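You operate a simulated robot arm through the tools that you are given. There is no shell and no other tool.

You run a simulated robot arm. Do the job below in one go: nothing can be reset, and whatever is moved stays where it is left.

Task
Crease the green blank and put it back on its pad.
Fine: on the fold plate: flap down, roller across and home, flap up again. Where these are worked on the way, their far stop is far enough and under half their travel is too little: fold flap.

The check looks at the end state, three seconds after you hand in, the way a careful person would. Anything else that was tipped, shoved, dropped, spilled or broken makes it a failure. Flat cloth is picked up by pressing the open fingertips on it (5 to 10 N) and closing them slowly along it; thin cloth reads only 2 to 8 mm in the jaws.

Robot
A 7-joint arm with a fingered hand, fixed in place. Base frame: the origin is at the foot of the arm, x ahead of it, y to its left, z up; the work surface is at about z = 792. Readings come in mm, degrees, newtons and seconds.
Its first joint turns from -166.0 to 166.0 degrees. Payload 4.7 kg.
The tool frame sits at the grasp point between the pads (the TCP): z along the fingers, y along the line on which they close. The tips reach 36 mm beyond it. Largest opening 120 mm; the body of the gripper starts 42 mm behind the TCP. The gripper is a hand of 5 fingers: y runs from the thumb to the fingers, the wrist lies at [-18, -122, -210] in the tool frame, and closing takes about 1.5 s.
Orientation is that of the tool frame in the base frame, as [roll, pitch, yaw] about the fixed x, y, z axes, in that order (R = Rz(yaw) Ry(pitch) Rx(roll)). With the fingers straight down and the wrist toward the robot, the tool's x, y and z point along [0, 1, 0], [1, 0, 0] and [0, 0, -1] of the base frame.

Tools
- The arm moves only by the tool drive_tool. Its arguments are lists of equal length, an entry for each row: "translation": the shift along the tool's x, y, z in units of 150 mm (1.0 is 150 mm), a list of three; "rotation": the turn, a rotation vector about the tool's x, y, z in units of 120 degrees (1.0 is 120 degrees), a list of three. In form: {"translation": [[x, y, z], ...], "rotation": [[ax, ay, az], ...]}. A call has 1 to 20 rows; each row is the pose to reach, as a shift and turn from the pose commanded when the call began, along the tool's axes at that moment. "fingers" is the opening, from 0 (shut) to 1 (fully open), set as the call begins (left out, the last holds). A call with a number of a shift or a turn outside -1 to 1 is refused whole. A row lasts 0.2 s, in which the tool goes at most 50 mm and 8.6 degrees; a call with a longer step from one row to the next is refused whole, and so is a gripper value outside its range. Where a pose cannot be reached the arm comes as near as it can. A force on the tool above 70 N (or 10 N above the force at the start of the call, whichever is more), or a blocked arm, ends the call early, and 0.2 s more pass. The fingers move at their own pace (about 45 mm/s each) and stop on an object; they squeeze with about 24 N. The grip force told is the motor's: it shows also when the fingers shut on nothing. Time passes only in rows, and 0.2 s behind the last, so rows that repeat a pose let the fingers close. It gives the time, the measured TCP pose, the force on the tool (base axes), the opening and the grip force at its end, in the units of the frame above (readings bear some noise), with the torque about the TCP (base axes, N m) and any sound that the robot's microphone picked up.
- Cameras (640 x 400 px; columns grow to the right, rows downward): "scene" is fixed at [50.8, 649.2, 1361.3]; the picture's right is [-0.32, -0.95, 0.00], its down [-0.84, 0.28, -0.47] and it looks along [0.45, -0.15, -0.88] (base axes); focal length 274 px, centre (320, 200). "wrist" rides on the gripper at [73, -91, -143] in the tool frame; the picture's right is [-0.80, 0.28, -0.53], its down [-0.53, -0.73, 0.42] and it looks along [-0.27, 0.62, 0.74] (tool axes); focal length 234 px, centre (320, 200). There is no depth. A picture from a camera that has moved, and an enlarged one, comes with that camera's place and axes in the base frame and with its lens.
- capture(camera): a new picture of that camera. The clock stands still meanwhile.
- set_fingers(index, middle, ring, little, thumb_bend, thumb_turn): sets how far each is bent, from 0 (flat) to 1 (curled in); at 0.3 the hand is open as for a grip, at 0.7 the pads meet at the TCP. One left out holds its place. A second passes; each finger stops where it meets its share of the squeeze, and holds until it gets a number again. A gripper value or a shape takes the hand back. It gives what a move gives, with no picture; readings hold the bend of each and the force on index, middle, ring, little, thumb and palm. thumb_turn goes from beside the hand (0) to across from the fingers (1), as for a grip.
- set_grasp(shape): the hand has 5 fingers and takes this shape, open, in about a second: jaw (thumb against the fingers, like two jaws); tri (thumb and two fingers); tip (a fingertip pinch); poke (one finger out to press); point (the index stretched); flat (the hand flat); cup (the hand cupped); fist (a fist). The gripper value then closes the fingers along that shape, each until it touches; the sizes above hold for jaw. It gives what a move gives, with no picture.
- close_up(camera, box): a new picture of the part [left, top, right, bottom] of that camera's present view, enlarged. The clock stands still meanwhile.
- sign_off(): hands the job in; it is judged then, once.

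Nothing tells you positions but the pictures and the camera data. Unless the task says otherwise, let go and move clear before handing in.

The tools are called after "Call:" by a JSON object that holds its "method" and its "body". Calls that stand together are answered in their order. drive_tool: Moves the arm, as the interface text tells. Its arguments: {"type":"object","properties":{"translation":{"type":"array","items":{"type":"array","items":{"type":"number"}}},"rotation":{"type":"array","items":{"type":"array","items":{"type":"number"}}},"fingers":{"type":"number"}},"required":["translation","rotation"]} The other tools are called the same way: set_grasp (shape) gives the hand a shape; set_fingers (index, middle, ring, little, thumb_bend, thumb_turn) moves the fingers one by one; capture (camera) takes a picture; close_up (camera, box) takes an enlarged picture of a part of a camera's view; sign_off () hands the job in.

At the start:

```text
time: 0.0
position: [195.6, 485.3, 1086.4]
orientation: [179.9, 0.0, 89.9]
wrist_force: [-0.5, 1.5, -0.2]
wrist_torque: [0.0, 0.0, 0.01]
opening: 119.5
grip_force: 0.1
shape: jaw
bend: [0.3, 0.3, 0.3, 0.3, 0.3, 0.98]
finger forces: [0.0, 0.0, 0.0, 0.0, 0.0, 0.0]
```

scene: 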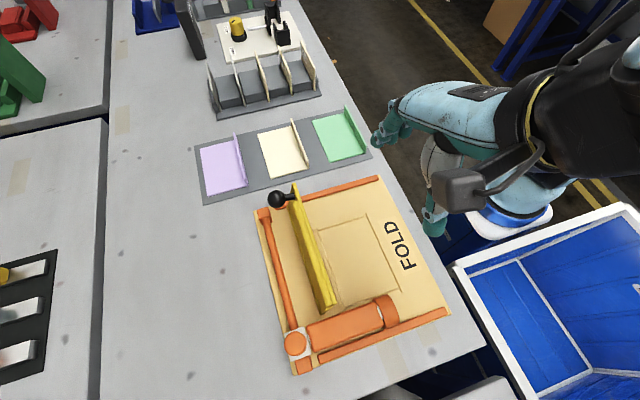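
wrist: 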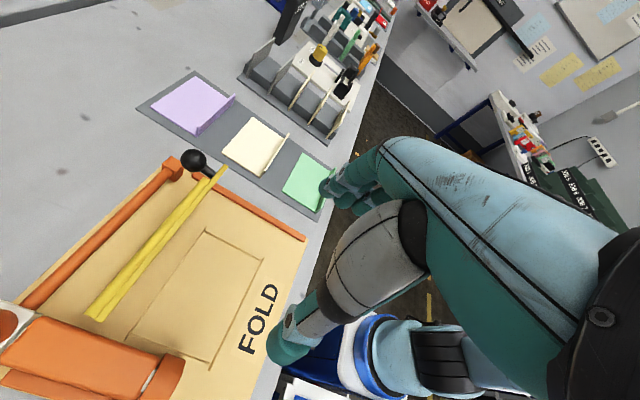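

I see a fold plate (yellow flap with a black knob, orange roller) to the robot's left, and a three-place pad with the green blank nearest the robot edge. First I take enlarged pictures to understand the mechanism.

Call:
{"method": "close_up", "body": {"camera": "scene", "box": [240, 170, 460, 380]}}

Call:
{"method": "close_up", "body": {"camera": "scene", "box": [190, 90, 390, 215]}}

Call:
{"method": "close_up", "body": {"camera": "wrist", "box": [0, 60, 340, 400]}}

```text
1.90 times, centred on (350, 275) of scene
camera zoom: at [50.8, 649.2, 1361.3], right [-0.32, -0.95, 0.0], down [-0.84, 0.28, -0.47], along [0.45, -0.15, -0.88], focal length 523 px, centre (263, 57)
```

zoom: 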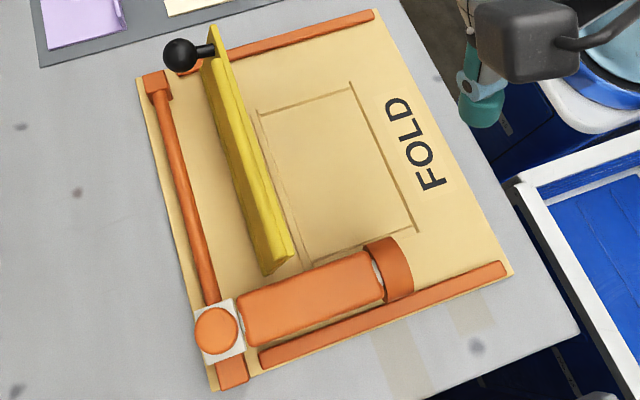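

```text
3.20 times, centred on (290, 152) of scene
camera zoom: at [50.8, 649.2, 1361.3], right [-0.32, -0.95, 0.0], down [-0.84, 0.28, -0.47], along [0.45, -0.15, -0.88], focal length 878 px, centre (416, 352)
```

zoom: 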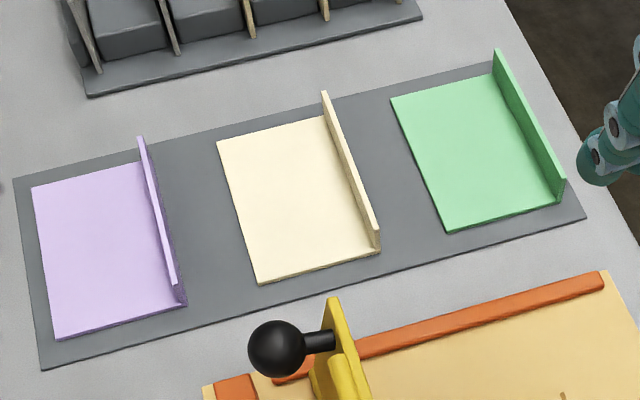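

```text
1.18 times, centred on (170, 230) of wrist
camera zoom: at [103.6, 557.4, 1229.2], right [0.28, -0.8, 0.53], down [-0.73, -0.53, -0.42], along [0.62, -0.27, -0.74], focal length 276 px, centre (496, 165)
```

zoom: 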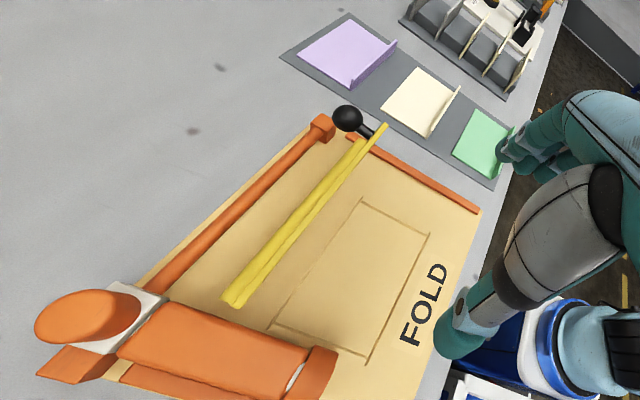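

The blanks each have an upright lip on the side near the robot, and the flap seems to stand just past upright with its knob on the far (+y) side. I turn the hand so that it closes along y and look at the plate from a lower angle.

Call:
{"method": "drive_tool", "body": {"translation": [[-0.064, 0.003, 0.052], [-0.127, 0.005, 0.104], [-0.191, 0.008, 0.156], [-0.255, 0.011, 0.208], [-0.318, 0.014, 0.26], [-0.382, 0.016, 0.313], [-0.445, 0.019, 0.365], [-0.509, 0.022, 0.417], [-0.573, 0.025, 0.469], [-0.636, 0.027, 0.521], [-0.7, 0.03, 0.573]], "rotation": [[0, 0, -0.068], [0, 0, -0.136], [0, 0, -0.205], [0, 0, -0.273], [0, 0, -0.341], [0, 0, -0.409], [0, 0, -0.477], [0, 0, -0.545], [0, 0, -0.614], [0, 0, -0.682], [0, 0, -0.75]]}}

Call:
{"method": "capture", "body": {"camera": "wrist"}}

Call:
{"method": "capture", "body": {"camera": "scene"}}

```text
time: 2.4
position: [200.3, 379.5, 999.3]
orientation: [180.0, -0.2, -180.0]
wrist_force: [0.3, 0.1, -0.3]
wrist_torque: [0.04, 0.01, 0.01]
opening: 119.5
grip_force: 0.0
shape: jaw
bend: [0.3, 0.3, 0.3, 0.3, 0.3, 0.98]
finger forces: [0.0, 0.1, 0.0, 0.0, 0.0, 0.0]
```

```text
taken
camera wrist: at [127.2, 288.6, 1142.1], right [0.8, 0.28, 0.52], down [0.53, -0.73, -0.43], along [0.27, 0.62, -0.74], focal length 234 px, centre (320, 200)
```

wrist: 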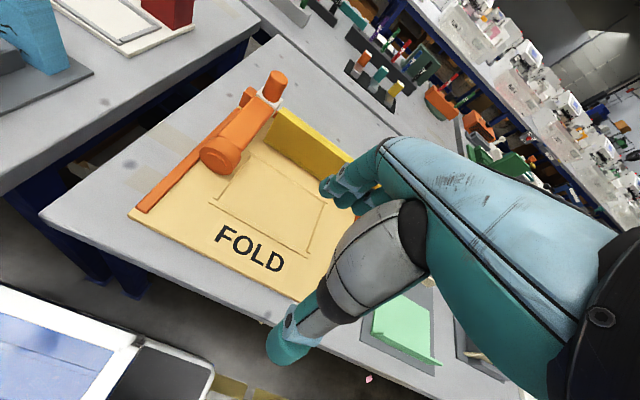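

```text
taken
```

scene: 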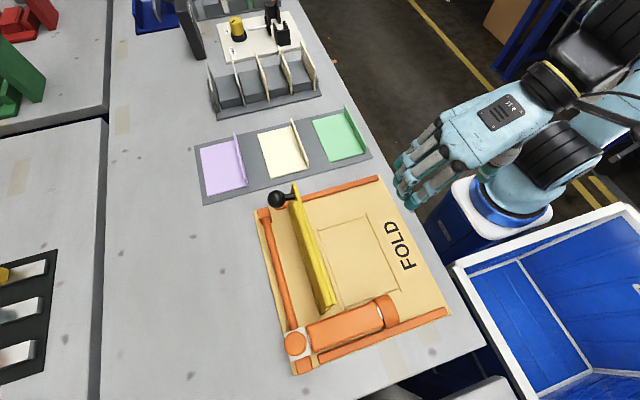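

The carriage has an upright orange handle post at the far-left end. I enlarge this view for geometry.

Call:
{"method": "close_up", "body": {"camera": "wrist", "box": [120, 60, 400, 300]}}

```text
1.67 times, centred on (260, 180) of wrist
camera zoom: at [127.2, 288.6, 1142.1], right [0.8, 0.28, 0.52], down [0.53, -0.73, -0.43], along [0.27, 0.62, -0.74], focal length 390 px, centre (420, 233)
```

zoom: 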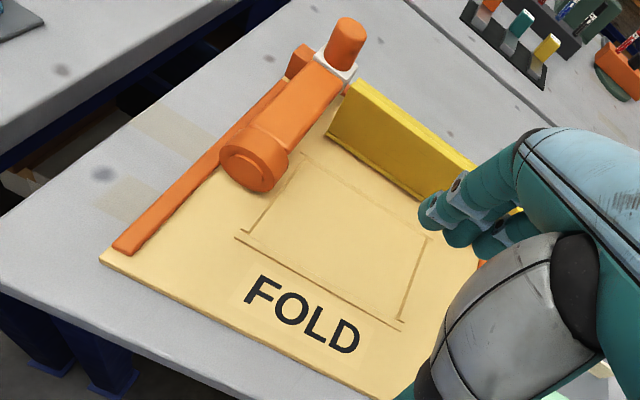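

The hand view is useful; I shift along +x to see the knob end of the flap past the fingers.

Call:
{"method": "drive_tool", "body": {"translation": [[-0.233, 0.033, 0], [-0.467, 0.067, 0], [-0.7, 0.1, 0], [-0.933, 0.133, 0]], "rotation": [[0, 0, 0], [0, 0, 0], [0, 0, 0], [0, 0, 0]]}}

Call:
{"method": "capture", "body": {"camera": "wrist"}}

Call:
{"method": "close_up", "body": {"camera": "wrist", "box": [120, 0, 360, 150]}}

```text
time: 3.4
position: [341.9, 400.1, 999.8]
orientation: [180.0, 0.0, 180.0]
wrist_force: [0.7, 0.4, -0.2]
wrist_torque: [0.01, -0.02, 0.02]
opening: 119.8
grip_force: 0.1
shape: jaw
bend: [0.3, 0.3, 0.3, 0.3, 0.3, 0.98]
finger forces: [0.0, 0.0, 0.1, 0.0, 0.0, 0.0]
```

```text
taken
camera wrist: at [268.2, 308.1, 1142.3], right [0.8, 0.28, 0.53], down [0.53, -0.73, -0.43], along [0.27, 0.62, -0.74], focal length 234 px, centre (320, 200)
```

wrist: 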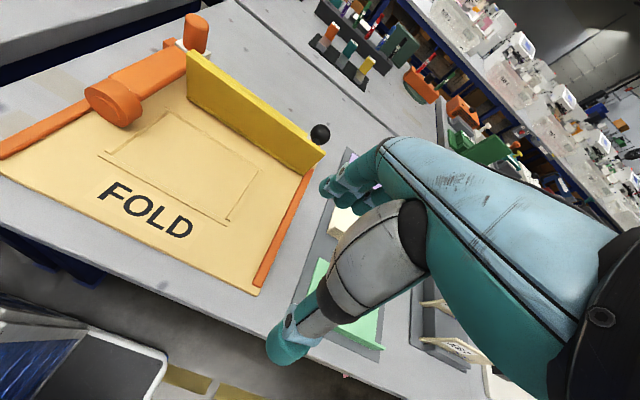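

```text
2.67 times, centred on (240, 75) of wrist
camera zoom: at [268.2, 308.1, 1142.3], right [0.8, 0.28, 0.53], down [0.53, -0.73, -0.43], along [0.27, 0.62, -0.74], focal length 624 px, centre (533, 533)
```

zoom: 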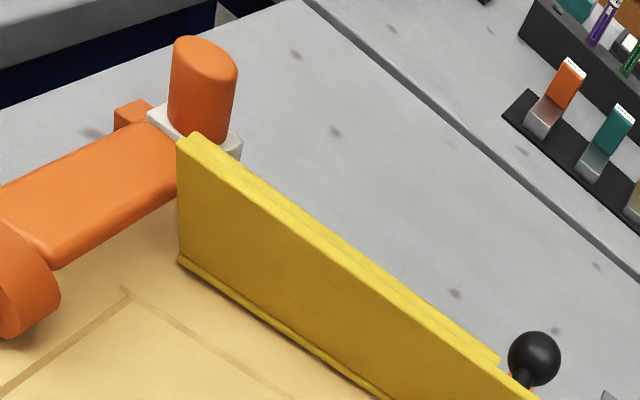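

Geometry now reads: ball at about (319, 647, 889), flap hinge near y≈617, handle post near (67, 680), outline x≈96–271, y≈466–582. I test closing the hand in the air to see how the fingertips move.

Call:
{"method": "drive_tool", "body": {"translation": [[0, 0, 0], [0, 0, 0], [0, 0, 0], [0, 0, 0], [0, 0, 0], [0, 0, 0], [0, 0, 0], [0, 0, 0]], "rotation": [[0, 0, 0], [0, 0, 0], [0, 0, 0], [0, 0, 0], [0, 0, 0], [0, 0, 0], [0, 0, 0], [0, 0, 0]], "fingers": 0.05}}

Call:
{"method": "capture", "body": {"camera": "wrist"}}

Call:
{"method": "close_up", "body": {"camera": "scene", "box": [340, 60, 560, 220]}}

```text
time: 5.2
position: [340.6, 400.0, 999.4]
orientation: [180.0, -0.1, 180.0]
wrist_force: [0.1, -1.1, 0.1]
wrist_torque: [0.0, 0.01, -0.01]
opening: 6.3
grip_force: 0.0
shape: jaw
bend: [0.71, 0.67, 0.67, 0.65, 0.72, 1.0]
finger forces: [0.1, 0.1, 0.0, 0.1, 0.0, 0.1]
```

```text
taken
camera wrist: at [267.8, 308.2, 1142.1], right [0.8, 0.28, 0.53], down [0.53, -0.73, -0.42], along [0.27, 0.62, -0.74], focal length 234 px, centre (320, 200)
```

wrist: 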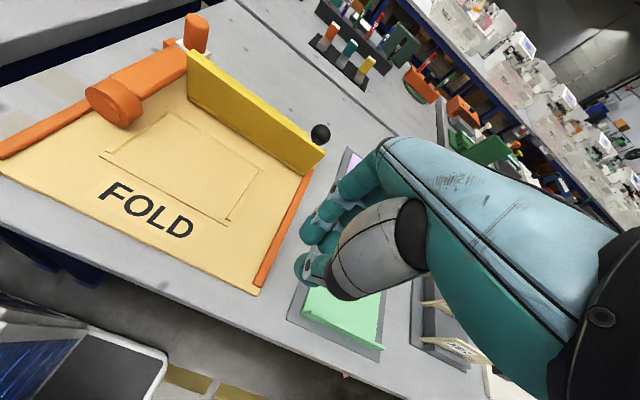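

```text
2.50 times, centred on (450, 140) of scene
camera zoom: at [50.8, 649.2, 1361.3], right [-0.32, -0.95, 0.0], down [-0.84, 0.28, -0.47], along [0.45, -0.15, -0.88], focal length 686 px, centre (-5, 350)
```

zoom: 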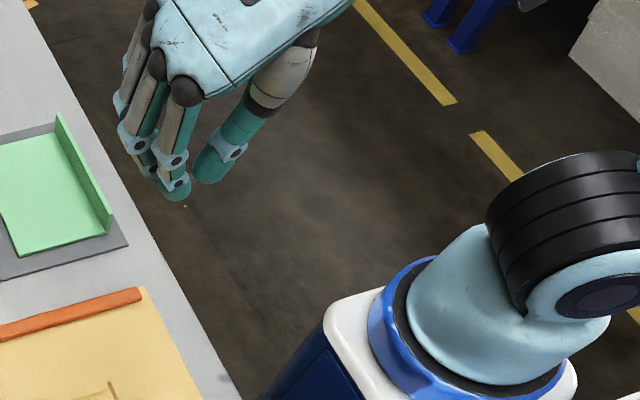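

Fingers close well, tips reaching about 38 mm below the TCP. I go above the green blank's lip with the hand half open and check the alignment.

Call:
{"method": "drive_tool", "body": {"translation": [[-0.249, 0, 0.117], [-0.498, 0, 0.233], [-0.747, 0, 0.35], [-0.996, 0, 0.467]], "rotation": [[0, 0, 0], [0, 0, 0], [0, 0, 0], [0, 0, 0]], "fingers": 0.45}}

Call:
{"method": "capture", "body": {"camera": "wrist"}}

Call:
{"method": "close_up", "body": {"camera": "scene", "box": [260, 60, 460, 185]}}

```text
time: 6.2
position: [491.6, 402.3, 930.5]
orientation: [-180.0, 0.0, 179.9]
wrist_force: [0.2, 0.9, -0.1]
wrist_torque: [0.0, 0.02, 0.0]
opening: 53.7
grip_force: 0.1
shape: jaw
bend: [0.74, 0.47, 0.44, 0.42, 0.72, 1.0]
finger forces: [0.1, 0.0, 0.0, 0.1, 0.0, 0.0]
```

```text
taken
camera wrist: at [418.0, 310.0, 1072.8], right [0.8, 0.28, 0.53], down [0.53, -0.73, -0.42], along [0.27, 0.62, -0.74], focal length 234 px, centre (320, 200)
```

wrist: 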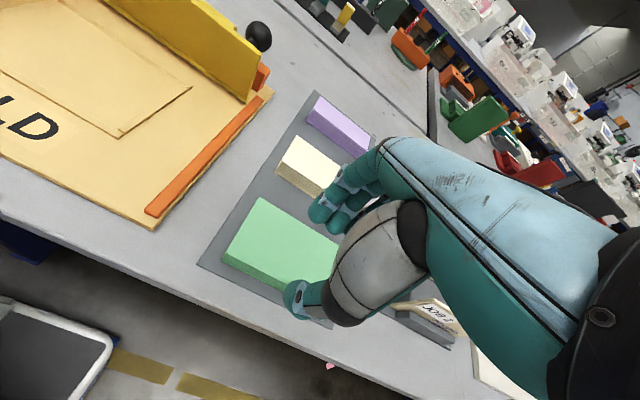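

```text
3.20 times, centred on (360, 122) of scene
camera zoom: at [50.8, 649.2, 1361.3], right [-0.32, -0.95, 0.0], down [-0.84, 0.28, -0.47], along [0.45, -0.15, -0.88], focal length 878 px, centre (192, 448)
```

zoom: 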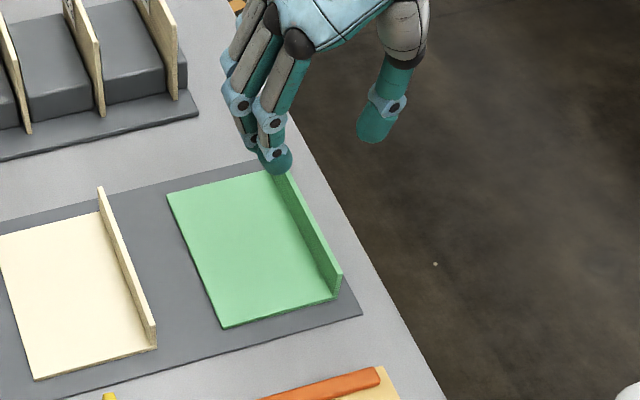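

The hand sits above the lip; I zoom in on the lip's free end to pin its position.

Call:
{"method": "close_up", "body": {"camera": "wrist", "box": [190, 180, 350, 320]}}

Call:
{"method": "close_up", "body": {"camera": "scene", "box": [300, 95, 380, 170]}}

```text
2.86 times, centred on (270, 250) of wrist
camera zoom: at [418.0, 310.0, 1072.8], right [0.8, 0.28, 0.53], down [0.53, -0.73, -0.42], along [0.27, 0.62, -0.74], focal length 669 px, centre (463, 57)
```

zoom: 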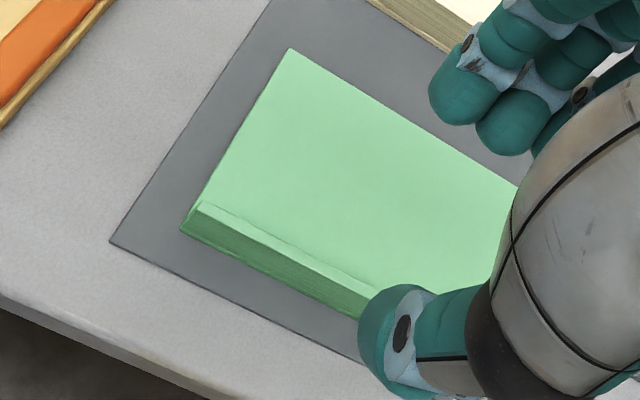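

```text
5.33 times, centred on (340, 132) of scene
camera zoom: at [50.8, 649.2, 1361.3], right [-0.32, -0.95, 0.0], down [-0.84, 0.28, -0.47], along [0.45, -0.15, -0.88], focal length 1464 px, centre (213, 560)
```

zoom: 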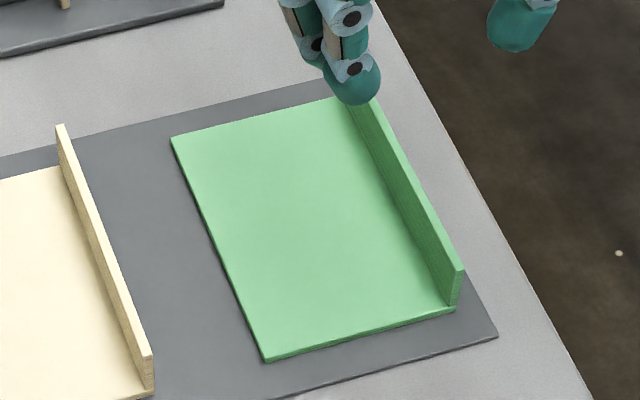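

Estimates from both cameras agree within a few mm (lip near y≈398, top about z≈820). I descend most of the way with the lip between thumb and fingers and check again.

Call:
{"method": "drive_tool", "body": {"translation": [[-0.018, -0.009, 0.19], [-0.036, -0.018, 0.38], [-0.053, -0.027, 0.52], [-0.053, -0.027, 0.52]], "rotation": [[0, 0, 0], [0, 0, 0], [0, 0, 0], [0, 0, 0]]}}

Call:
{"method": "close_up", "body": {"camera": "wrist", "box": [200, 150, 380, 350]}}

Call:
{"method": "close_up", "body": {"camera": "scene", "box": [290, 75, 410, 175]}}

```text
time: 7.2
position: [497.7, 397.3, 850.9]
orientation: [-180.0, -0.1, -180.0]
wrist_force: [-0.5, -0.8, 0.4]
wrist_torque: [-0.02, 0.02, -0.01]
opening: 53.8
grip_force: 0.0
shape: jaw
bend: [0.74, 0.47, 0.44, 0.42, 0.72, 1.0]
finger forces: [0.0, 0.1, 0.1, 0.0, 0.1, 0.1]
```

```text
2.00 times, centred on (290, 250) of wrist
camera zoom: at [424.8, 305.7, 994.7], right [0.8, 0.28, 0.53], down [0.53, -0.73, -0.42], along [0.27, 0.62, -0.74], focal length 468 px, centre (380, 100)
```

zoom: 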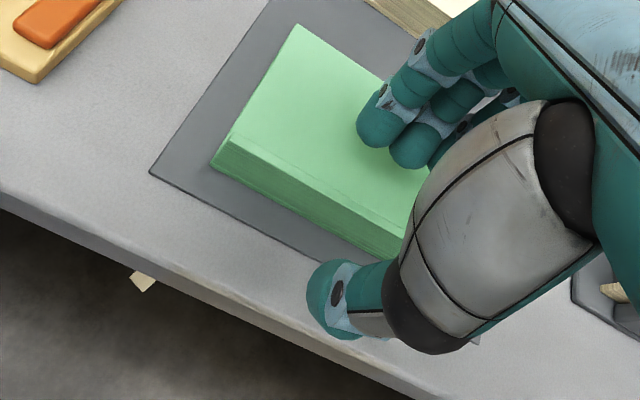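

```text
4.00 times, centred on (350, 125) of scene
camera zoom: at [50.8, 649.2, 1361.3], right [-0.32, -0.95, 0.0], down [-0.84, 0.28, -0.47], along [0.45, -0.15, -0.88], focal length 1098 px, centre (200, 500)
```

zoom: 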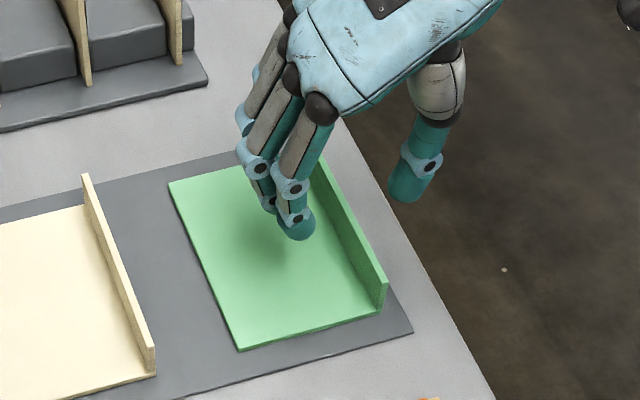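

The lip is between thumb and fingers. I narrow the opening, shift slightly toward +y, and lower gently.

Call:
{"method": "drive_tool", "body": {"translation": [[0, 0.027, 0], [0, 0.027, 0], [0, 0.027, 0.02], [0, 0.027, 0.04], [0, 0.027, 0.04]], "rotation": [[0, 0, 0], [0, 0, 0], [0, 0, 0], [0, 0, 0], [0, 0, 0]], "fingers": 0.24}}

Call:
{"method": "close_up", "body": {"camera": "scene", "box": [300, 85, 400, 165]}}

Call:
{"method": "close_up", "body": {"camera": "wrist", "box": [200, 150, 380, 350]}}

```text
time: 8.4
position: [496.9, 401.0, 846.5]
orientation: [-180.0, -0.1, -180.0]
wrist_force: [0.3, 0.1, 1.0]
wrist_torque: [0.0, 0.0, 0.01]
opening: 29.1
grip_force: 0.1
shape: jaw
bend: [0.73, 0.57, 0.55, 0.51, 0.74, 1.0]
finger forces: [0.0, 0.0, 0.1, 0.0, 0.0, 0.0]
```

```text
5.00 times, centred on (350, 125) of scene
camera zoom: at [50.8, 649.2, 1361.3], right [-0.32, -0.95, 0.0], down [-0.84, 0.28, -0.47], along [0.45, -0.15, -0.88], focal length 1372 px, centre (170, 575)
```

zoom: 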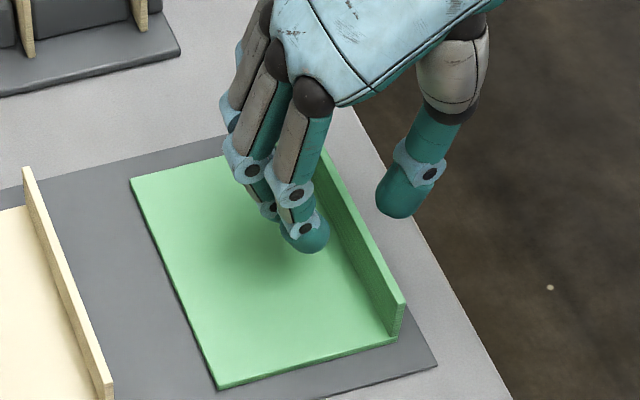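

```text
2.00 times, centred on (290, 250) of wrist
camera zoom: at [424.6, 309.3, 989.5], right [0.8, 0.28, 0.53], down [0.53, -0.73, -0.42], along [0.27, 0.62, -0.74], focal length 468 px, centre (380, 100)
```

zoom: 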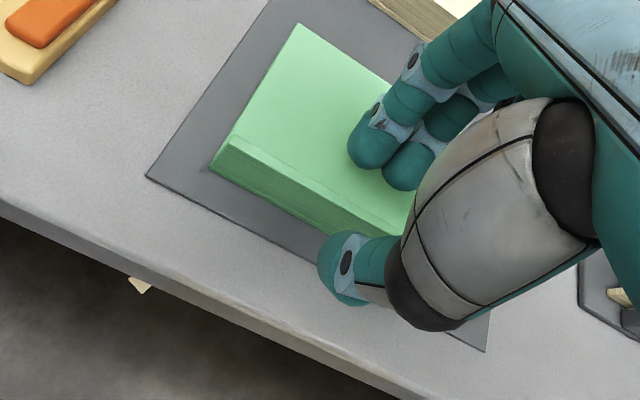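

Fingers and thumb straddle the lip; I shift +3 mm and lower about 9 mm slowly, watching for contact.

Call:
{"method": "drive_tool", "body": {"translation": [[0, 0.02, 0.0], [0, 0.02, 0.015], [0, 0.02, 0.03], [0, 0.02, 0.045], [0, 0.02, 0.06], [0, 0.02, 0.06]], "rotation": [[0, 0, 0], [0, 0, 0], [0, 0, 0], [0, 0, 0], [0, 0, 0], [0, 0, 0]]}}

Call:
{"method": "close_up", "body": {"camera": "scene", "box": [300, 85, 400, 165]}}

```text
time: 9.8
position: [497.3, 403.5, 837.4]
orientation: [179.9, 0.0, 180.0]
wrist_force: [0.2, -0.3, -0.4]
wrist_torque: [0.03, 0.0, 0.01]
opening: 28.9
grip_force: 0.1
shape: jaw
bend: [0.73, 0.57, 0.55, 0.51, 0.74, 1.0]
finger forces: [0.0, 0.0, 0.0, 0.0, 0.0, 0.0]
```

```text
5.00 times, centred on (350, 125) of scene
camera zoom: at [50.8, 649.2, 1361.3], right [-0.32, -0.95, 0.0], down [-0.84, 0.28, -0.47], along [0.45, -0.15, -0.88], focal length 1372 px, centre (170, 575)
```

zoom: 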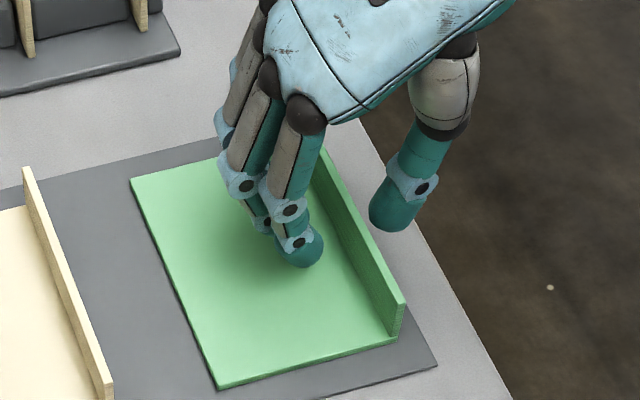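

No contact yet; I lower 4 mm more and close onto the lip.

Call:
{"method": "drive_tool", "body": {"translation": [[0, 0, 0.007], [0, 0, 0.014], [0, 0, 0.02], [0, 0, 0.027], [0, 0, 0.027]], "rotation": [[0, 0, 0], [0, 0, 0], [0, 0, 0], [0, 0, 0], [0, 0, 0]]}}

Call:
{"method": "drive_tool", "body": {"translation": [[0, 0, 0], [0, 0, 0], [0, 0, 0], [0, 0, 0], [0, 0, 0]], "rotation": [[0, 0, 0], [0, 0, 0], [0, 0, 0], [0, 0, 0], [0, 0, 0]], "fingers": 0.0}}

Call:
{"method": "close_up", "body": {"camera": "scene", "box": [300, 85, 400, 165]}}

Call:
{"method": "close_up", "body": {"camera": "wrist", "box": [200, 150, 380, 350]}}

```text
time: 11.0
position: [496.5, 403.3, 834.5]
orientation: [180.0, 0.0, 179.9]
wrist_force: [0.0, -0.5, -0.1]
wrist_torque: [0.0, 0.03, -0.02]
opening: 29.0
grip_force: 0.1
shape: jaw
bend: [0.73, 0.57, 0.55, 0.51, 0.74, 1.0]
finger forces: [0.0, 0.1, 0.0, 0.0, 0.0, 0.0]
```

```text
time: 12.2
position: [497.5, 402.8, 833.2]
orientation: [180.0, 0.0, 179.9]
wrist_force: [0.4, -0.4, -0.2]
wrist_torque: [0.05, 0.01, 0.0]
opening: 0.0
grip_force: 23.9
shape: jaw
bend: [0.7, 0.7, 0.7, 0.7, 0.7, 1.0]
finger forces: [12.9, 5.8, 2.1, 0.1, 20.9, 0.0]
```

```text
5.00 times, centred on (350, 125) of scene
camera zoom: at [50.8, 649.2, 1361.3], right [-0.32, -0.95, 0.0], down [-0.84, 0.28, -0.47], along [0.45, -0.15, -0.88], focal length 1372 px, centre (170, 575)
```

zoom: 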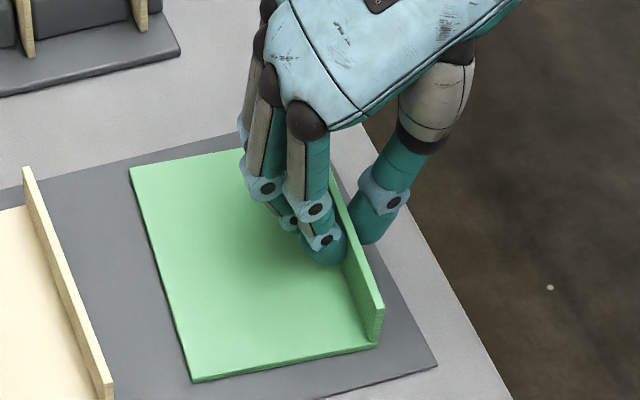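

```text
2.00 times, centred on (290, 250) of wrist
camera zoom: at [424.4, 311.6, 976.3], right [0.8, 0.28, 0.53], down [0.53, -0.73, -0.42], along [0.27, 0.62, -0.74], focal length 468 px, centre (380, 100)
```

zoom: 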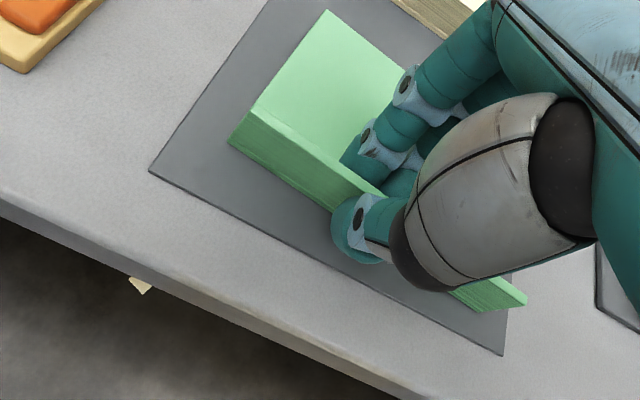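

The lip is gripped (grip 24 N), the blank having turned about 5° on closing, which I'll correct when placing. I lift slowly to see if it hangs level.

Call:
{"method": "drive_tool", "body": {"translation": [[0, 0, -0.03], [0, 0, -0.07], [0, 0, -0.15], [0, 0, -0.25], [0, 0, -0.35], [0, 0, -0.35]], "rotation": [[0, 0, 0], [0, 0, 0], [0, 0, 0], [0, 0, 0], [0, 0, 0], [0, 0, 0]]}}

Call:
{"method": "close_up", "body": {"camera": "scene", "box": [280, 60, 420, 180]}}

Call:
{"method": "close_up", "body": {"camera": "wrist", "box": [180, 120, 400, 360]}}

```text
time: 13.6
position: [496.5, 402.2, 885.6]
orientation: [180.0, 0.0, -180.0]
wrist_force: [0.9, 0.0, -0.3]
wrist_torque: [0.0, 0.01, -0.01]
opening: 0.0
grip_force: 24.3
shape: jaw
bend: [0.69, 0.7, 0.7, 0.7, 0.7, 1.0]
finger forces: [13.9, 5.5, 2.0, 0.0, 21.3, 0.0]
```

```text
3.33 times, centred on (350, 120) of scene
camera zoom: at [50.8, 649.2, 1361.3], right [-0.32, -0.95, 0.0], down [-0.84, 0.28, -0.47], along [0.45, -0.15, -0.88], focal length 915 px, centre (220, 467)
```

zoom: 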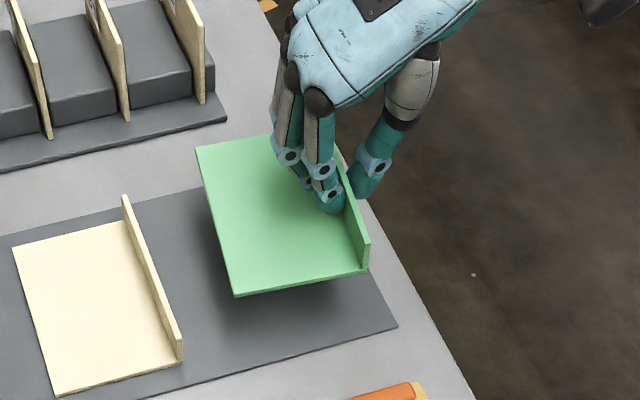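

```text
1.67 times, centred on (290, 240) of wrist
camera zoom: at [423.6, 311.6, 1028.7], right [0.8, 0.28, 0.53], down [0.53, -0.73, -0.42], along [0.27, 0.62, -0.74], focal length 390 px, centre (370, 133)
```

zoom: 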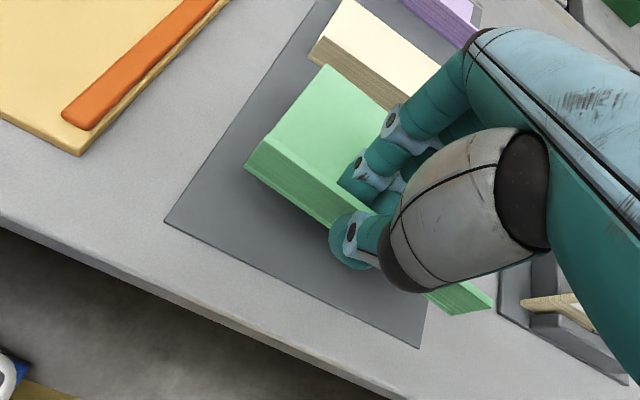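

The blank hangs level and firm. I carry it along -x above the plate, then toward the outline's centre, turning back the ~5°.

Call:
{"method": "drive_tool", "body": {"translation": [[0.15, 0, -0.1], [0.36, 0, -0.2], [0.6, 0, -0.3], [0.8, 0, -0.3], [1.0, 0, -0.3]], "rotation": [[0, 0, 0], [0, 0, 0], [0, 0, 0], [0, 0, 0], [0, 0, 0]]}}

Call:
{"method": "drive_tool", "body": {"translation": [[0.2, 0, 0], [0.4, 0, 0], [0.6, 0, 0], [0.8, 0, 0], [1.0, 0, 0]], "rotation": [[0, 0, 0], [0, 0, -0.01], [0, 0, -0.02], [0, 0, -0.03], [0, 0, -0.039]]}}

Call:
{"method": "capture", "body": {"camera": "scene"}}

```text
time: 14.8
position: [345.6, 402.3, 931.6]
orientation: [-180.0, 0.0, -180.0]
wrist_force: [0.1, -0.3, -0.2]
wrist_torque: [-0.02, 0.04, 0.02]
opening: 0.1
grip_force: 24.3
shape: jaw
bend: [0.69, 0.7, 0.7, 0.7, 0.7, 1.0]
finger forces: [13.8, 5.2, 2.0, 0.0, 21.3, 0.0]
```

```text
time: 16.0
position: [196.3, 405.0, 929.1]
orientation: [-180.0, 0.0, -175.4]
wrist_force: [0.3, -0.1, -0.5]
wrist_torque: [-0.02, 0.02, -0.02]
opening: 0.2
grip_force: 23.9
shape: jaw
bend: [0.69, 0.7, 0.7, 0.7, 0.7, 1.0]
finger forces: [13.9, 5.4, 2.0, 0.0, 21.4, 0.0]
```

```text
taken
```

scene: 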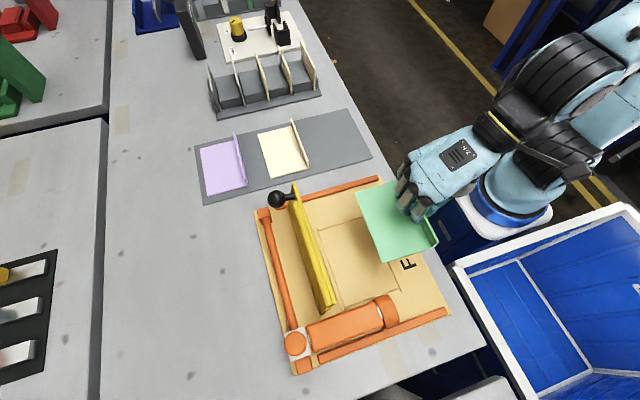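

Blank is level above the plate. I move over the outline and lower to about 15 mm above it, then check.

Call:
{"method": "drive_tool", "body": {"translation": [[0.037, 0.166, 0], [0.075, 0.332, 0], [0.112, 0.498, 0], [0.112, 0.498, 0.15], [0.112, 0.498, 0.3], [0.112, 0.498, 0.4], [0.112, 0.498, 0.45], [0.112, 0.498, 0.45]], "rotation": [[0, 0, 0], [0, 0, 0], [0, 0, 0], [0, 0, 0], [0, 0, 0], [0, 0, 0], [0, 0, 0], [0, 0, 0]]}}

Call:
{"method": "close_up", "body": {"camera": "scene", "box": [240, 170, 460, 380]}}

Call:
{"method": "capture", "body": {"camera": "wrist"}}

```text
time: 17.8
position: [175.8, 476.3, 863.3]
orientation: [179.9, 0.0, -175.4]
wrist_force: [0.0, 1.4, -0.2]
wrist_torque: [0.04, 0.03, 0.02]
opening: 0.0
grip_force: 24.5
shape: jaw
bend: [0.69, 0.7, 0.7, 0.7, 0.7, 1.0]
finger forces: [14.0, 5.3, 1.9, 0.0, 21.4, 0.0]
```

```text
1.90 times, centred on (350, 275) of scene
camera zoom: at [50.8, 649.2, 1361.3], right [-0.32, -0.95, 0.0], down [-0.84, 0.28, -0.47], along [0.45, -0.15, -0.88], focal length 523 px, centre (263, 57)
```

zoom: 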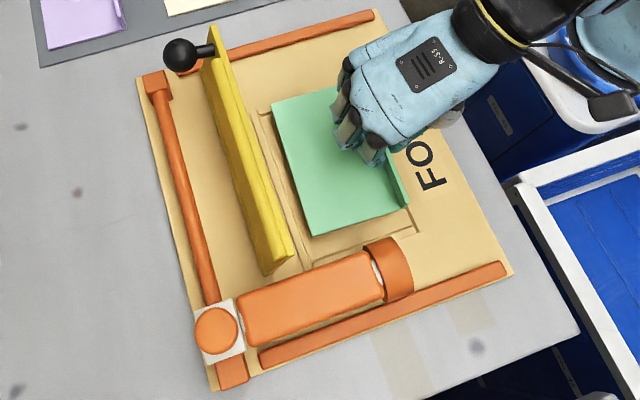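

```text
taken
camera wrist: at [110.0, 378.9, 1006.2], right [0.78, 0.34, 0.53], down [0.59, -0.69, -0.42], along [0.21, 0.64, -0.74], focal length 234 px, centre (320, 200)
```

wrist: 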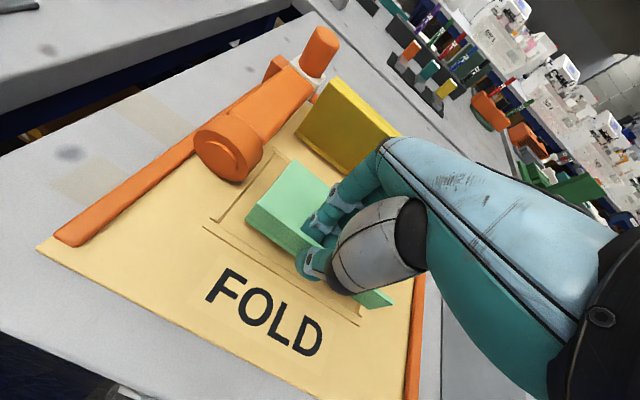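

Nearly centred; I correct by (-6.6, +4.5) mm and 1.3°, then lower in small steps watching force.

Call:
{"method": "drive_tool", "body": {"translation": [[0.041, 0.033, 0], [0.041, 0.033, 0.03], [0.041, 0.033, 0.06], [0.041, 0.033, 0.09], [0.041, 0.033, 0.09]], "rotation": [[0, 0, -0.011], [0, 0, -0.011], [0, 0, -0.011], [0, 0, -0.011], [0, 0, -0.011]]}}

Call:
{"method": "drive_tool", "body": {"translation": [[0, 0, 0.01], [0, 0, 0.02], [0, 0, 0.027], [0, 0, 0.027]], "rotation": [[0, 0, 0], [0, 0, 0], [0, 0, 0], [0, 0, 0]]}}

Call:
{"method": "close_up", "body": {"camera": "scene", "box": [290, 200, 410, 310]}}

Call:
{"method": "close_up", "body": {"camera": "wrist", "box": [180, 120, 400, 340]}}

```text
time: 19.0
position: [167.1, 480.1, 849.5]
orientation: [-180.0, 0.1, -174.0]
wrist_force: [-0.6, 0.0, -0.2]
wrist_torque: [-0.04, 0.02, -0.01]
opening: 0.0
grip_force: 24.3
shape: jaw
bend: [0.69, 0.7, 0.7, 0.7, 0.7, 1.0]
finger forces: [14.0, 5.4, 2.0, 0.0, 21.3, 0.0]
```

```text
time: 20.0
position: [167.7, 479.4, 846.2]
orientation: [179.9, 0.0, -174.0]
wrist_force: [0.6, 0.0, -0.3]
wrist_torque: [0.02, 0.04, 0.01]
opening: 0.1
grip_force: 24.1
shape: jaw
bend: [0.69, 0.7, 0.7, 0.7, 0.7, 1.0]
finger forces: [14.0, 5.4, 2.0, 0.1, 21.4, 0.1]
```

```text
3.64 times, centred on (350, 255) of scene
camera zoom: at [50.8, 649.2, 1361.3], right [-0.32, -0.95, 0.0], down [-0.84, 0.28, -0.47], along [0.45, -0.15, -0.88], focal length 998 px, centre (211, 0)
```

zoom: 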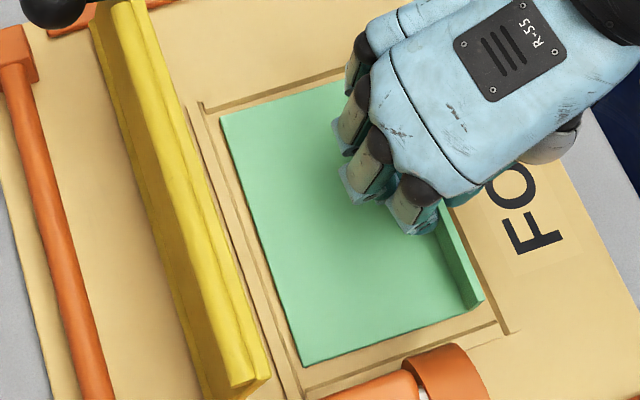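

```text
1.82 times, centred on (290, 230) of wrist
camera zoom: at [105.2, 381.4, 988.5], right [0.77, 0.36, 0.53], down [0.61, -0.67, -0.42], along [0.2, 0.65, -0.74], focal length 426 px, centre (374, 146)
```

zoom: 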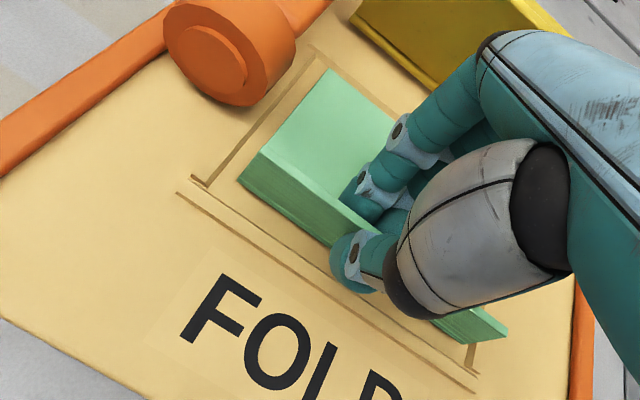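

Well centred and parallel to the outline. Continue down in small steps until it touches.

Call:
{"method": "drive_tool", "body": {"translation": [[0, 0, 0.01], [0, 0, 0.02], [0, 0, 0.02]], "rotation": [[0, 0, 0], [0, 0, 0], [0, 0, 0]]}}

Call:
{"method": "drive_tool", "body": {"translation": [[0, 0, 0.007], [0, 0, 0.013], [0, 0, 0.013]], "rotation": [[0, 0, 0], [0, 0, 0], [0, 0, 0]]}}

Call:
{"method": "close_up", "body": {"camera": "wrist", "box": [180, 120, 400, 340]}}

```text
time: 20.8
position: [168.2, 480.4, 843.0]
orientation: [-179.9, 0.1, -174.0]
wrist_force: [-0.4, 0.7, 0.0]
wrist_torque: [0.01, 0.01, -0.02]
opening: 0.1
grip_force: 24.2
shape: jaw
bend: [0.69, 0.7, 0.7, 0.7, 0.7, 1.0]
finger forces: [14.3, 5.2, 2.0, 0.0, 21.5, 0.0]
```

```text
time: 21.6
position: [167.0, 479.7, 842.0]
orientation: [-180.0, 0.0, -174.0]
wrist_force: [-0.4, -0.1, 4.9]
wrist_torque: [-0.01, 0.03, 0.02]
opening: 0.0
grip_force: 23.8
shape: jaw
bend: [0.69, 0.7, 0.7, 0.7, 0.7, 1.0]
finger forces: [14.3, 5.5, 2.2, 0.0, 22.7, 0.1]
```

```text
1.82 times, centred on (290, 230) of wrist
camera zoom: at [104.6, 381.5, 984.5], right [0.77, 0.36, 0.53], down [0.61, -0.67, -0.43], along [0.2, 0.65, -0.74], focal length 426 px, centre (374, 146)
```

zoom: 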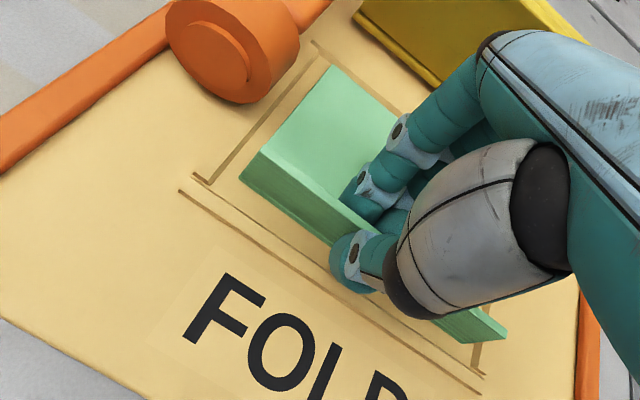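

Contact felt (about 5 N) at TCP z≈842. I ease up 1 mm and open the hand.

Call:
{"method": "drive_tool", "body": {"translation": [[0, 0, -0.007], [0, 0, -0.007], [0, 0, -0.007], [0, 0, -0.007], [0, 0, -0.007], [0, 0, -0.007]], "rotation": [[0, 0, 0], [0, 0, 0], [0, 0, 0], [0, 0, 0], [0, 0, 0], [0, 0, 0]], "fingers": 0.35}}

Call:
{"method": "close_up", "body": {"camera": "wrist", "box": [180, 120, 400, 340]}}

Call:
{"method": "close_up", "body": {"camera": "scene", "box": [290, 200, 410, 310]}}

```text
time: 23.0
position: [167.5, 481.0, 842.5]
orientation: [180.0, 0.0, -173.9]
wrist_force: [0.1, -0.8, 0.3]
wrist_torque: [-0.01, 0.01, -0.01]
opening: 41.7
grip_force: 0.1
shape: jaw
bend: [0.74, 0.52, 0.49, 0.46, 0.73, 1.0]
finger forces: [0.1, 0.0, 0.1, 0.0, 0.0, 0.0]
```

```text
1.82 times, centred on (290, 230) of wrist
camera zoom: at [105.1, 381.7, 985.5], right [0.77, 0.36, 0.53], down [0.61, -0.67, -0.42], along [0.2, 0.65, -0.74], focal length 426 px, centre (374, 146)
```

zoom: 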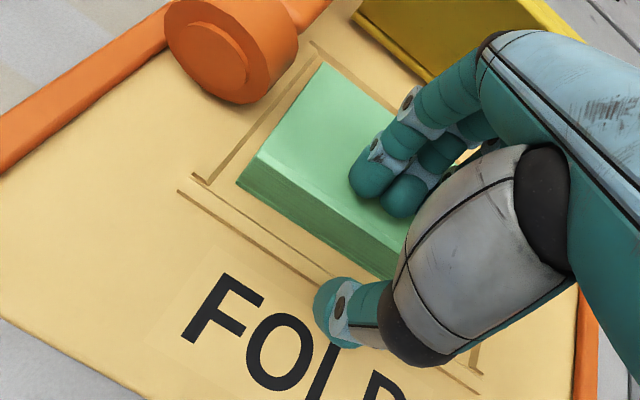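

```text
3.64 times, centred on (350, 255) of scene
camera zoom: at [50.8, 649.2, 1361.3], right [-0.32, -0.95, 0.0], down [-0.84, 0.28, -0.47], along [0.45, -0.15, -0.88], focal length 998 px, centre (211, 0)
```

zoom: 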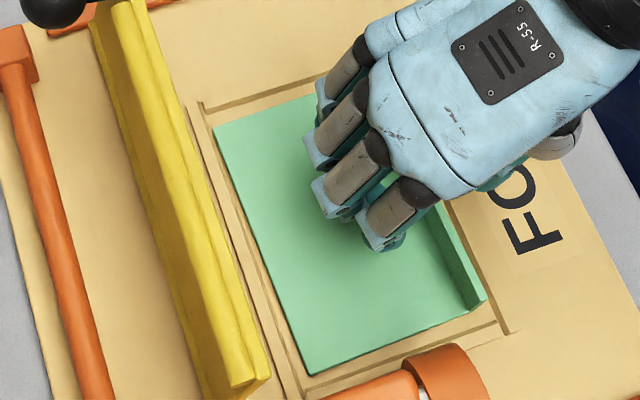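

Released. I rise clear and inspect the blank's lie on the plate.

Call:
{"method": "drive_tool", "body": {"translation": [[0, 0, -0.07], [0, 0, -0.2], [0, 0, -0.4], [0, -0.2, -0.65], [0, -0.45, -0.8]], "rotation": [[0, 0, 0], [0, 0, 0], [0, 0, 0], [0, 0, 0], [0, 0, 0]]}}

Call:
{"method": "close_up", "body": {"camera": "scene", "box": [290, 200, 410, 310]}}

Call:
{"method": "capture", "body": {"camera": "wrist"}}

```text
time: 24.2
position: [174.7, 413.7, 960.5]
orientation: [-179.9, 0.1, -174.0]
wrist_force: [0.1, 0.8, -1.1]
wrist_torque: [-0.01, 0.02, 0.0]
opening: 41.9
grip_force: 0.1
shape: jaw
bend: [0.74, 0.51, 0.49, 0.46, 0.73, 1.0]
finger forces: [0.0, 0.1, 0.0, 0.0, 0.1, 0.0]
```

```text
3.64 times, centred on (350, 255) of scene
camera zoom: at [50.8, 649.2, 1361.3], right [-0.32, -0.95, 0.0], down [-0.84, 0.28, -0.47], along [0.45, -0.15, -0.88], focal length 998 px, centre (211, 0)
```

zoom: 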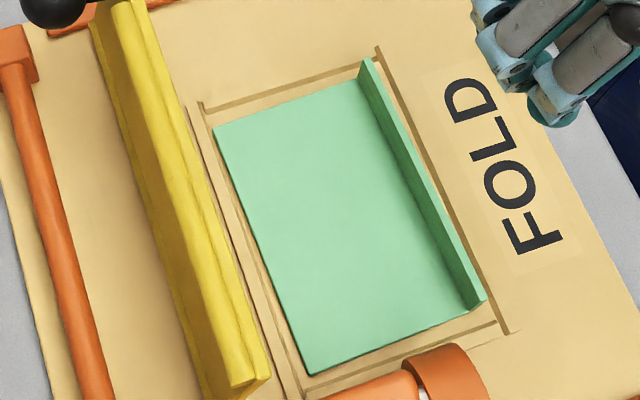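

```text
taken
camera wrist: at [111.2, 315.3, 1104.7], right [0.77, 0.36, 0.52], down [0.61, -0.67, -0.42], along [0.2, 0.64, -0.74], focal length 234 px, centre (320, 200)
```

wrist: 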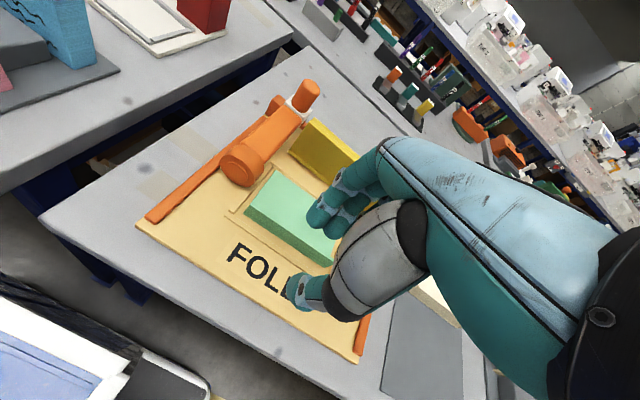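

The blank lies inside the outline (about 2–3° off square, acceptable). Next I take the closed hand over the flap to its +y side, away from the ball, to push the flap down.

Call:
{"method": "drive_tool", "body": {"translation": [[-0.08, 0.2, -0.133], [-0.16, 0.4, -0.133], [-0.24, 0.6, -0.133], [-0.319, 0.804, -0.133]], "rotation": [[0, 0, 0.012], [0, 0, 0.025], [0, 0, 0.037], [0, 0, 0.05]], "fingers": 0.0}}

Call:
{"method": "drive_tool", "body": {"translation": [[0, 0.2, 0], [0, 0.4, 0], [0, 0.6, 0], [0, 0.81, 0], [0, 0.81, 0]], "rotation": [[0, 0, 0], [0, 0, 0], [0, 0, 0], [0, 0, 0], [0, 0, 0]]}}

Call:
{"method": "close_up", "body": {"camera": "scene", "box": [200, 150, 460, 380]}}

Call:
{"method": "capture", "body": {"camera": "wrist"}}

```text
time: 25.2
position: [211.3, 537.2, 983.3]
orientation: [-179.9, 0.0, 180.0]
wrist_force: [-0.8, 0.1, 1.2]
wrist_torque: [0.01, -0.01, 0.0]
opening: 0.0
grip_force: 24.4
shape: jaw
bend: [0.7, 0.7, 0.7, 0.7, 0.53, 1.0]
finger forces: [0.0, 0.1, 0.0, 0.0, 0.0, 0.0]
```

```text
time: 26.4
position: [210.2, 659.7, 982.4]
orientation: [180.0, 0.1, 180.0]
wrist_force: [0.2, -0.2, 0.2]
wrist_torque: [0.03, 0.01, 0.01]
opening: 0.0
grip_force: 23.6
shape: jaw
bend: [0.7, 0.7, 0.7, 0.7, 0.53, 1.0]
finger forces: [0.0, 0.0, 0.1, 0.0, 0.0, 0.1]
```

```text
1.74 times, centred on (330, 265) of scene
camera zoom: at [50.8, 649.2, 1361.3], right [-0.32, -0.95, 0.0], down [-0.84, 0.28, -0.47], along [0.45, -0.15, -0.88], focal length 477 px, centre (303, 87)
```

zoom: 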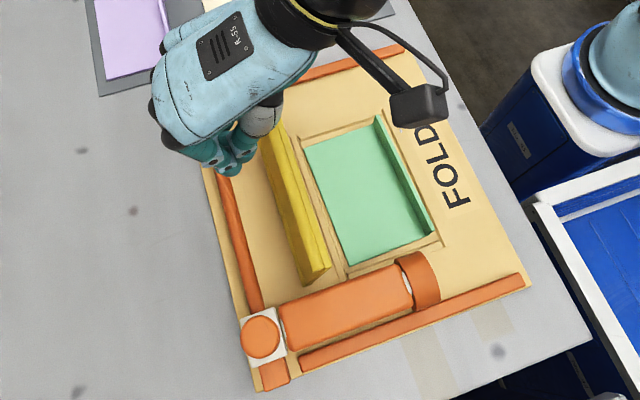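

```text
taken
camera wrist: at [136.6, 567.8, 1124.9], right [0.8, 0.28, 0.53], down [0.53, -0.73, -0.42], along [0.27, 0.62, -0.74], focal length 234 px, centre (320, 200)
```

wrist: 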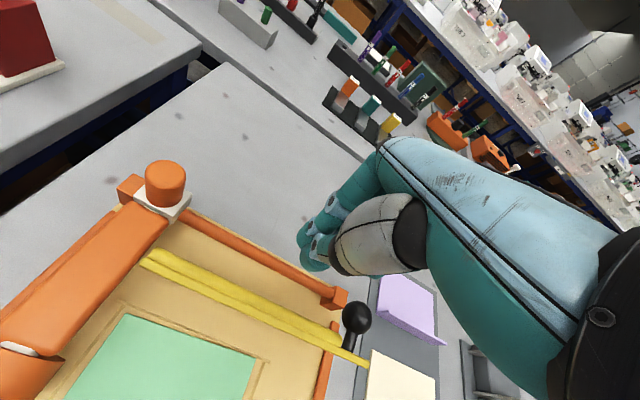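

The hand is over the +y side of the flap. I lower beside it, clear of the ball.

Call:
{"method": "drive_tool", "body": {"translation": [[0, 0, 0.13], [0, 0, 0.26], [0, 0, 0.38], [0, 0, 0.48], [0, 0, 0.48]], "rotation": [[0, 0, 0], [0, 0, 0], [0, 0, 0], [0, 0, 0], [0, 0, 0]]}}

Call:
{"method": "close_up", "body": {"camera": "scene", "box": [200, 150, 460, 380]}}

Call:
{"method": "capture", "body": {"camera": "wrist"}}

```text
time: 27.6
position: [210.3, 660.4, 910.8]
orientation: [180.0, 0.0, -180.0]
wrist_force: [0.0, 0.2, -0.3]
wrist_torque: [-0.01, -0.03, -0.03]
opening: 0.1
grip_force: 24.2
shape: jaw
bend: [0.7, 0.7, 0.7, 0.7, 0.53, 1.0]
finger forces: [0.0, 0.1, 0.0, 0.1, 0.1, 0.0]
```

```text
1.74 times, centred on (330, 265) of scene
camera zoom: at [50.8, 649.2, 1361.3], right [-0.32, -0.95, 0.0], down [-0.84, 0.28, -0.47], along [0.45, -0.15, -0.88], focal length 477 px, centre (303, 87)
```

zoom: 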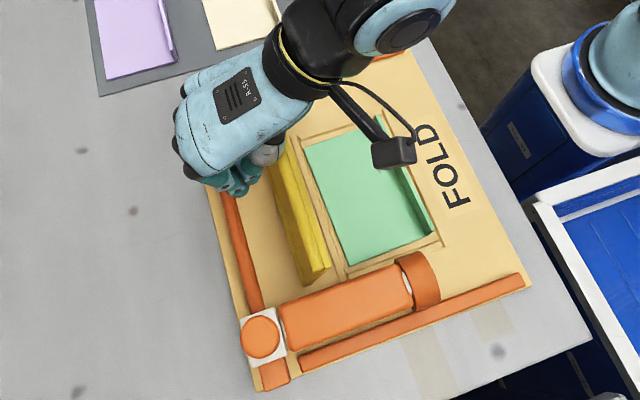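

```text
taken
camera wrist: at [137.7, 568.2, 1052.7], right [0.8, 0.28, 0.53], down [0.53, -0.73, -0.42], along [0.27, 0.62, -0.74], focal length 234 px, centre (320, 200)
```

wrist: 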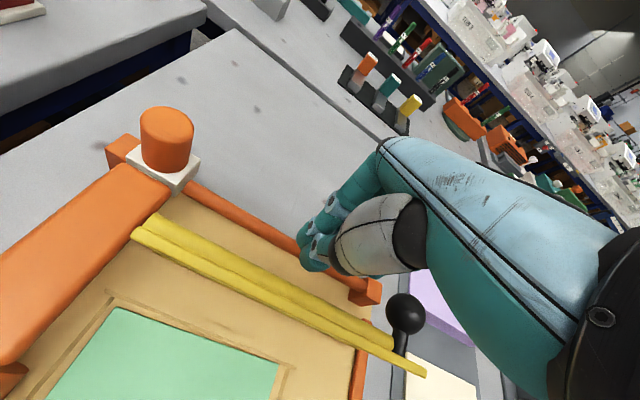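

Beside the flap now. I push toward -y in small steps.

Call:
{"method": "drive_tool", "body": {"translation": [[0, -0.05, 0], [0, -0.1, 0], [0, -0.15, 0], [0, -0.2, 0], [0, -0.25, 0], [0, -0.3, 0]], "rotation": [[0, 0, 0], [0, 0, 0], [0, 0, 0], [0, 0, 0], [0, 0, 0], [0, 0, 0]]}}

Call:
{"method": "close_up", "body": {"camera": "wrist", "box": [80, 100, 440, 400]}}

```text
time: 29.0
position: [207.9, 614.4, 911.1]
orientation: [-180.0, 0.0, 179.9]
wrist_force: [-0.2, 2.3, 1.5]
wrist_torque: [0.02, 0.03, -0.02]
opening: 0.2
grip_force: 23.7
shape: jaw
bend: [0.7, 0.7, 0.7, 0.7, 0.53, 1.0]
finger forces: [0.0, 0.1, 0.0, 0.1, 0.0, 0.0]
```

```text
1.33 times, centred on (260, 250) of wrist
camera zoom: at [136.2, 522.8, 1053.7], right [0.8, 0.28, 0.53], down [0.53, -0.73, -0.42], along [0.27, 0.62, -0.74], focal length 312 px, centre (400, 133)
```

zoom: 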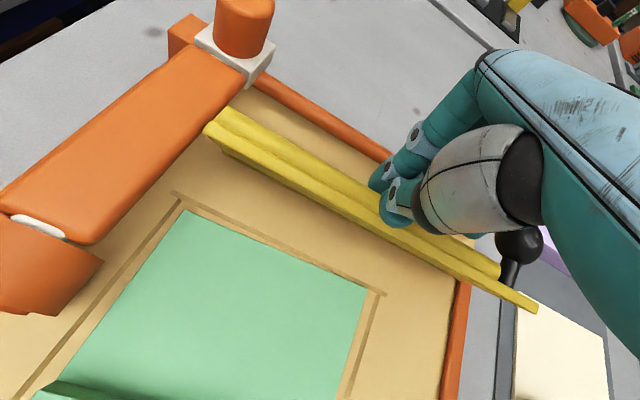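

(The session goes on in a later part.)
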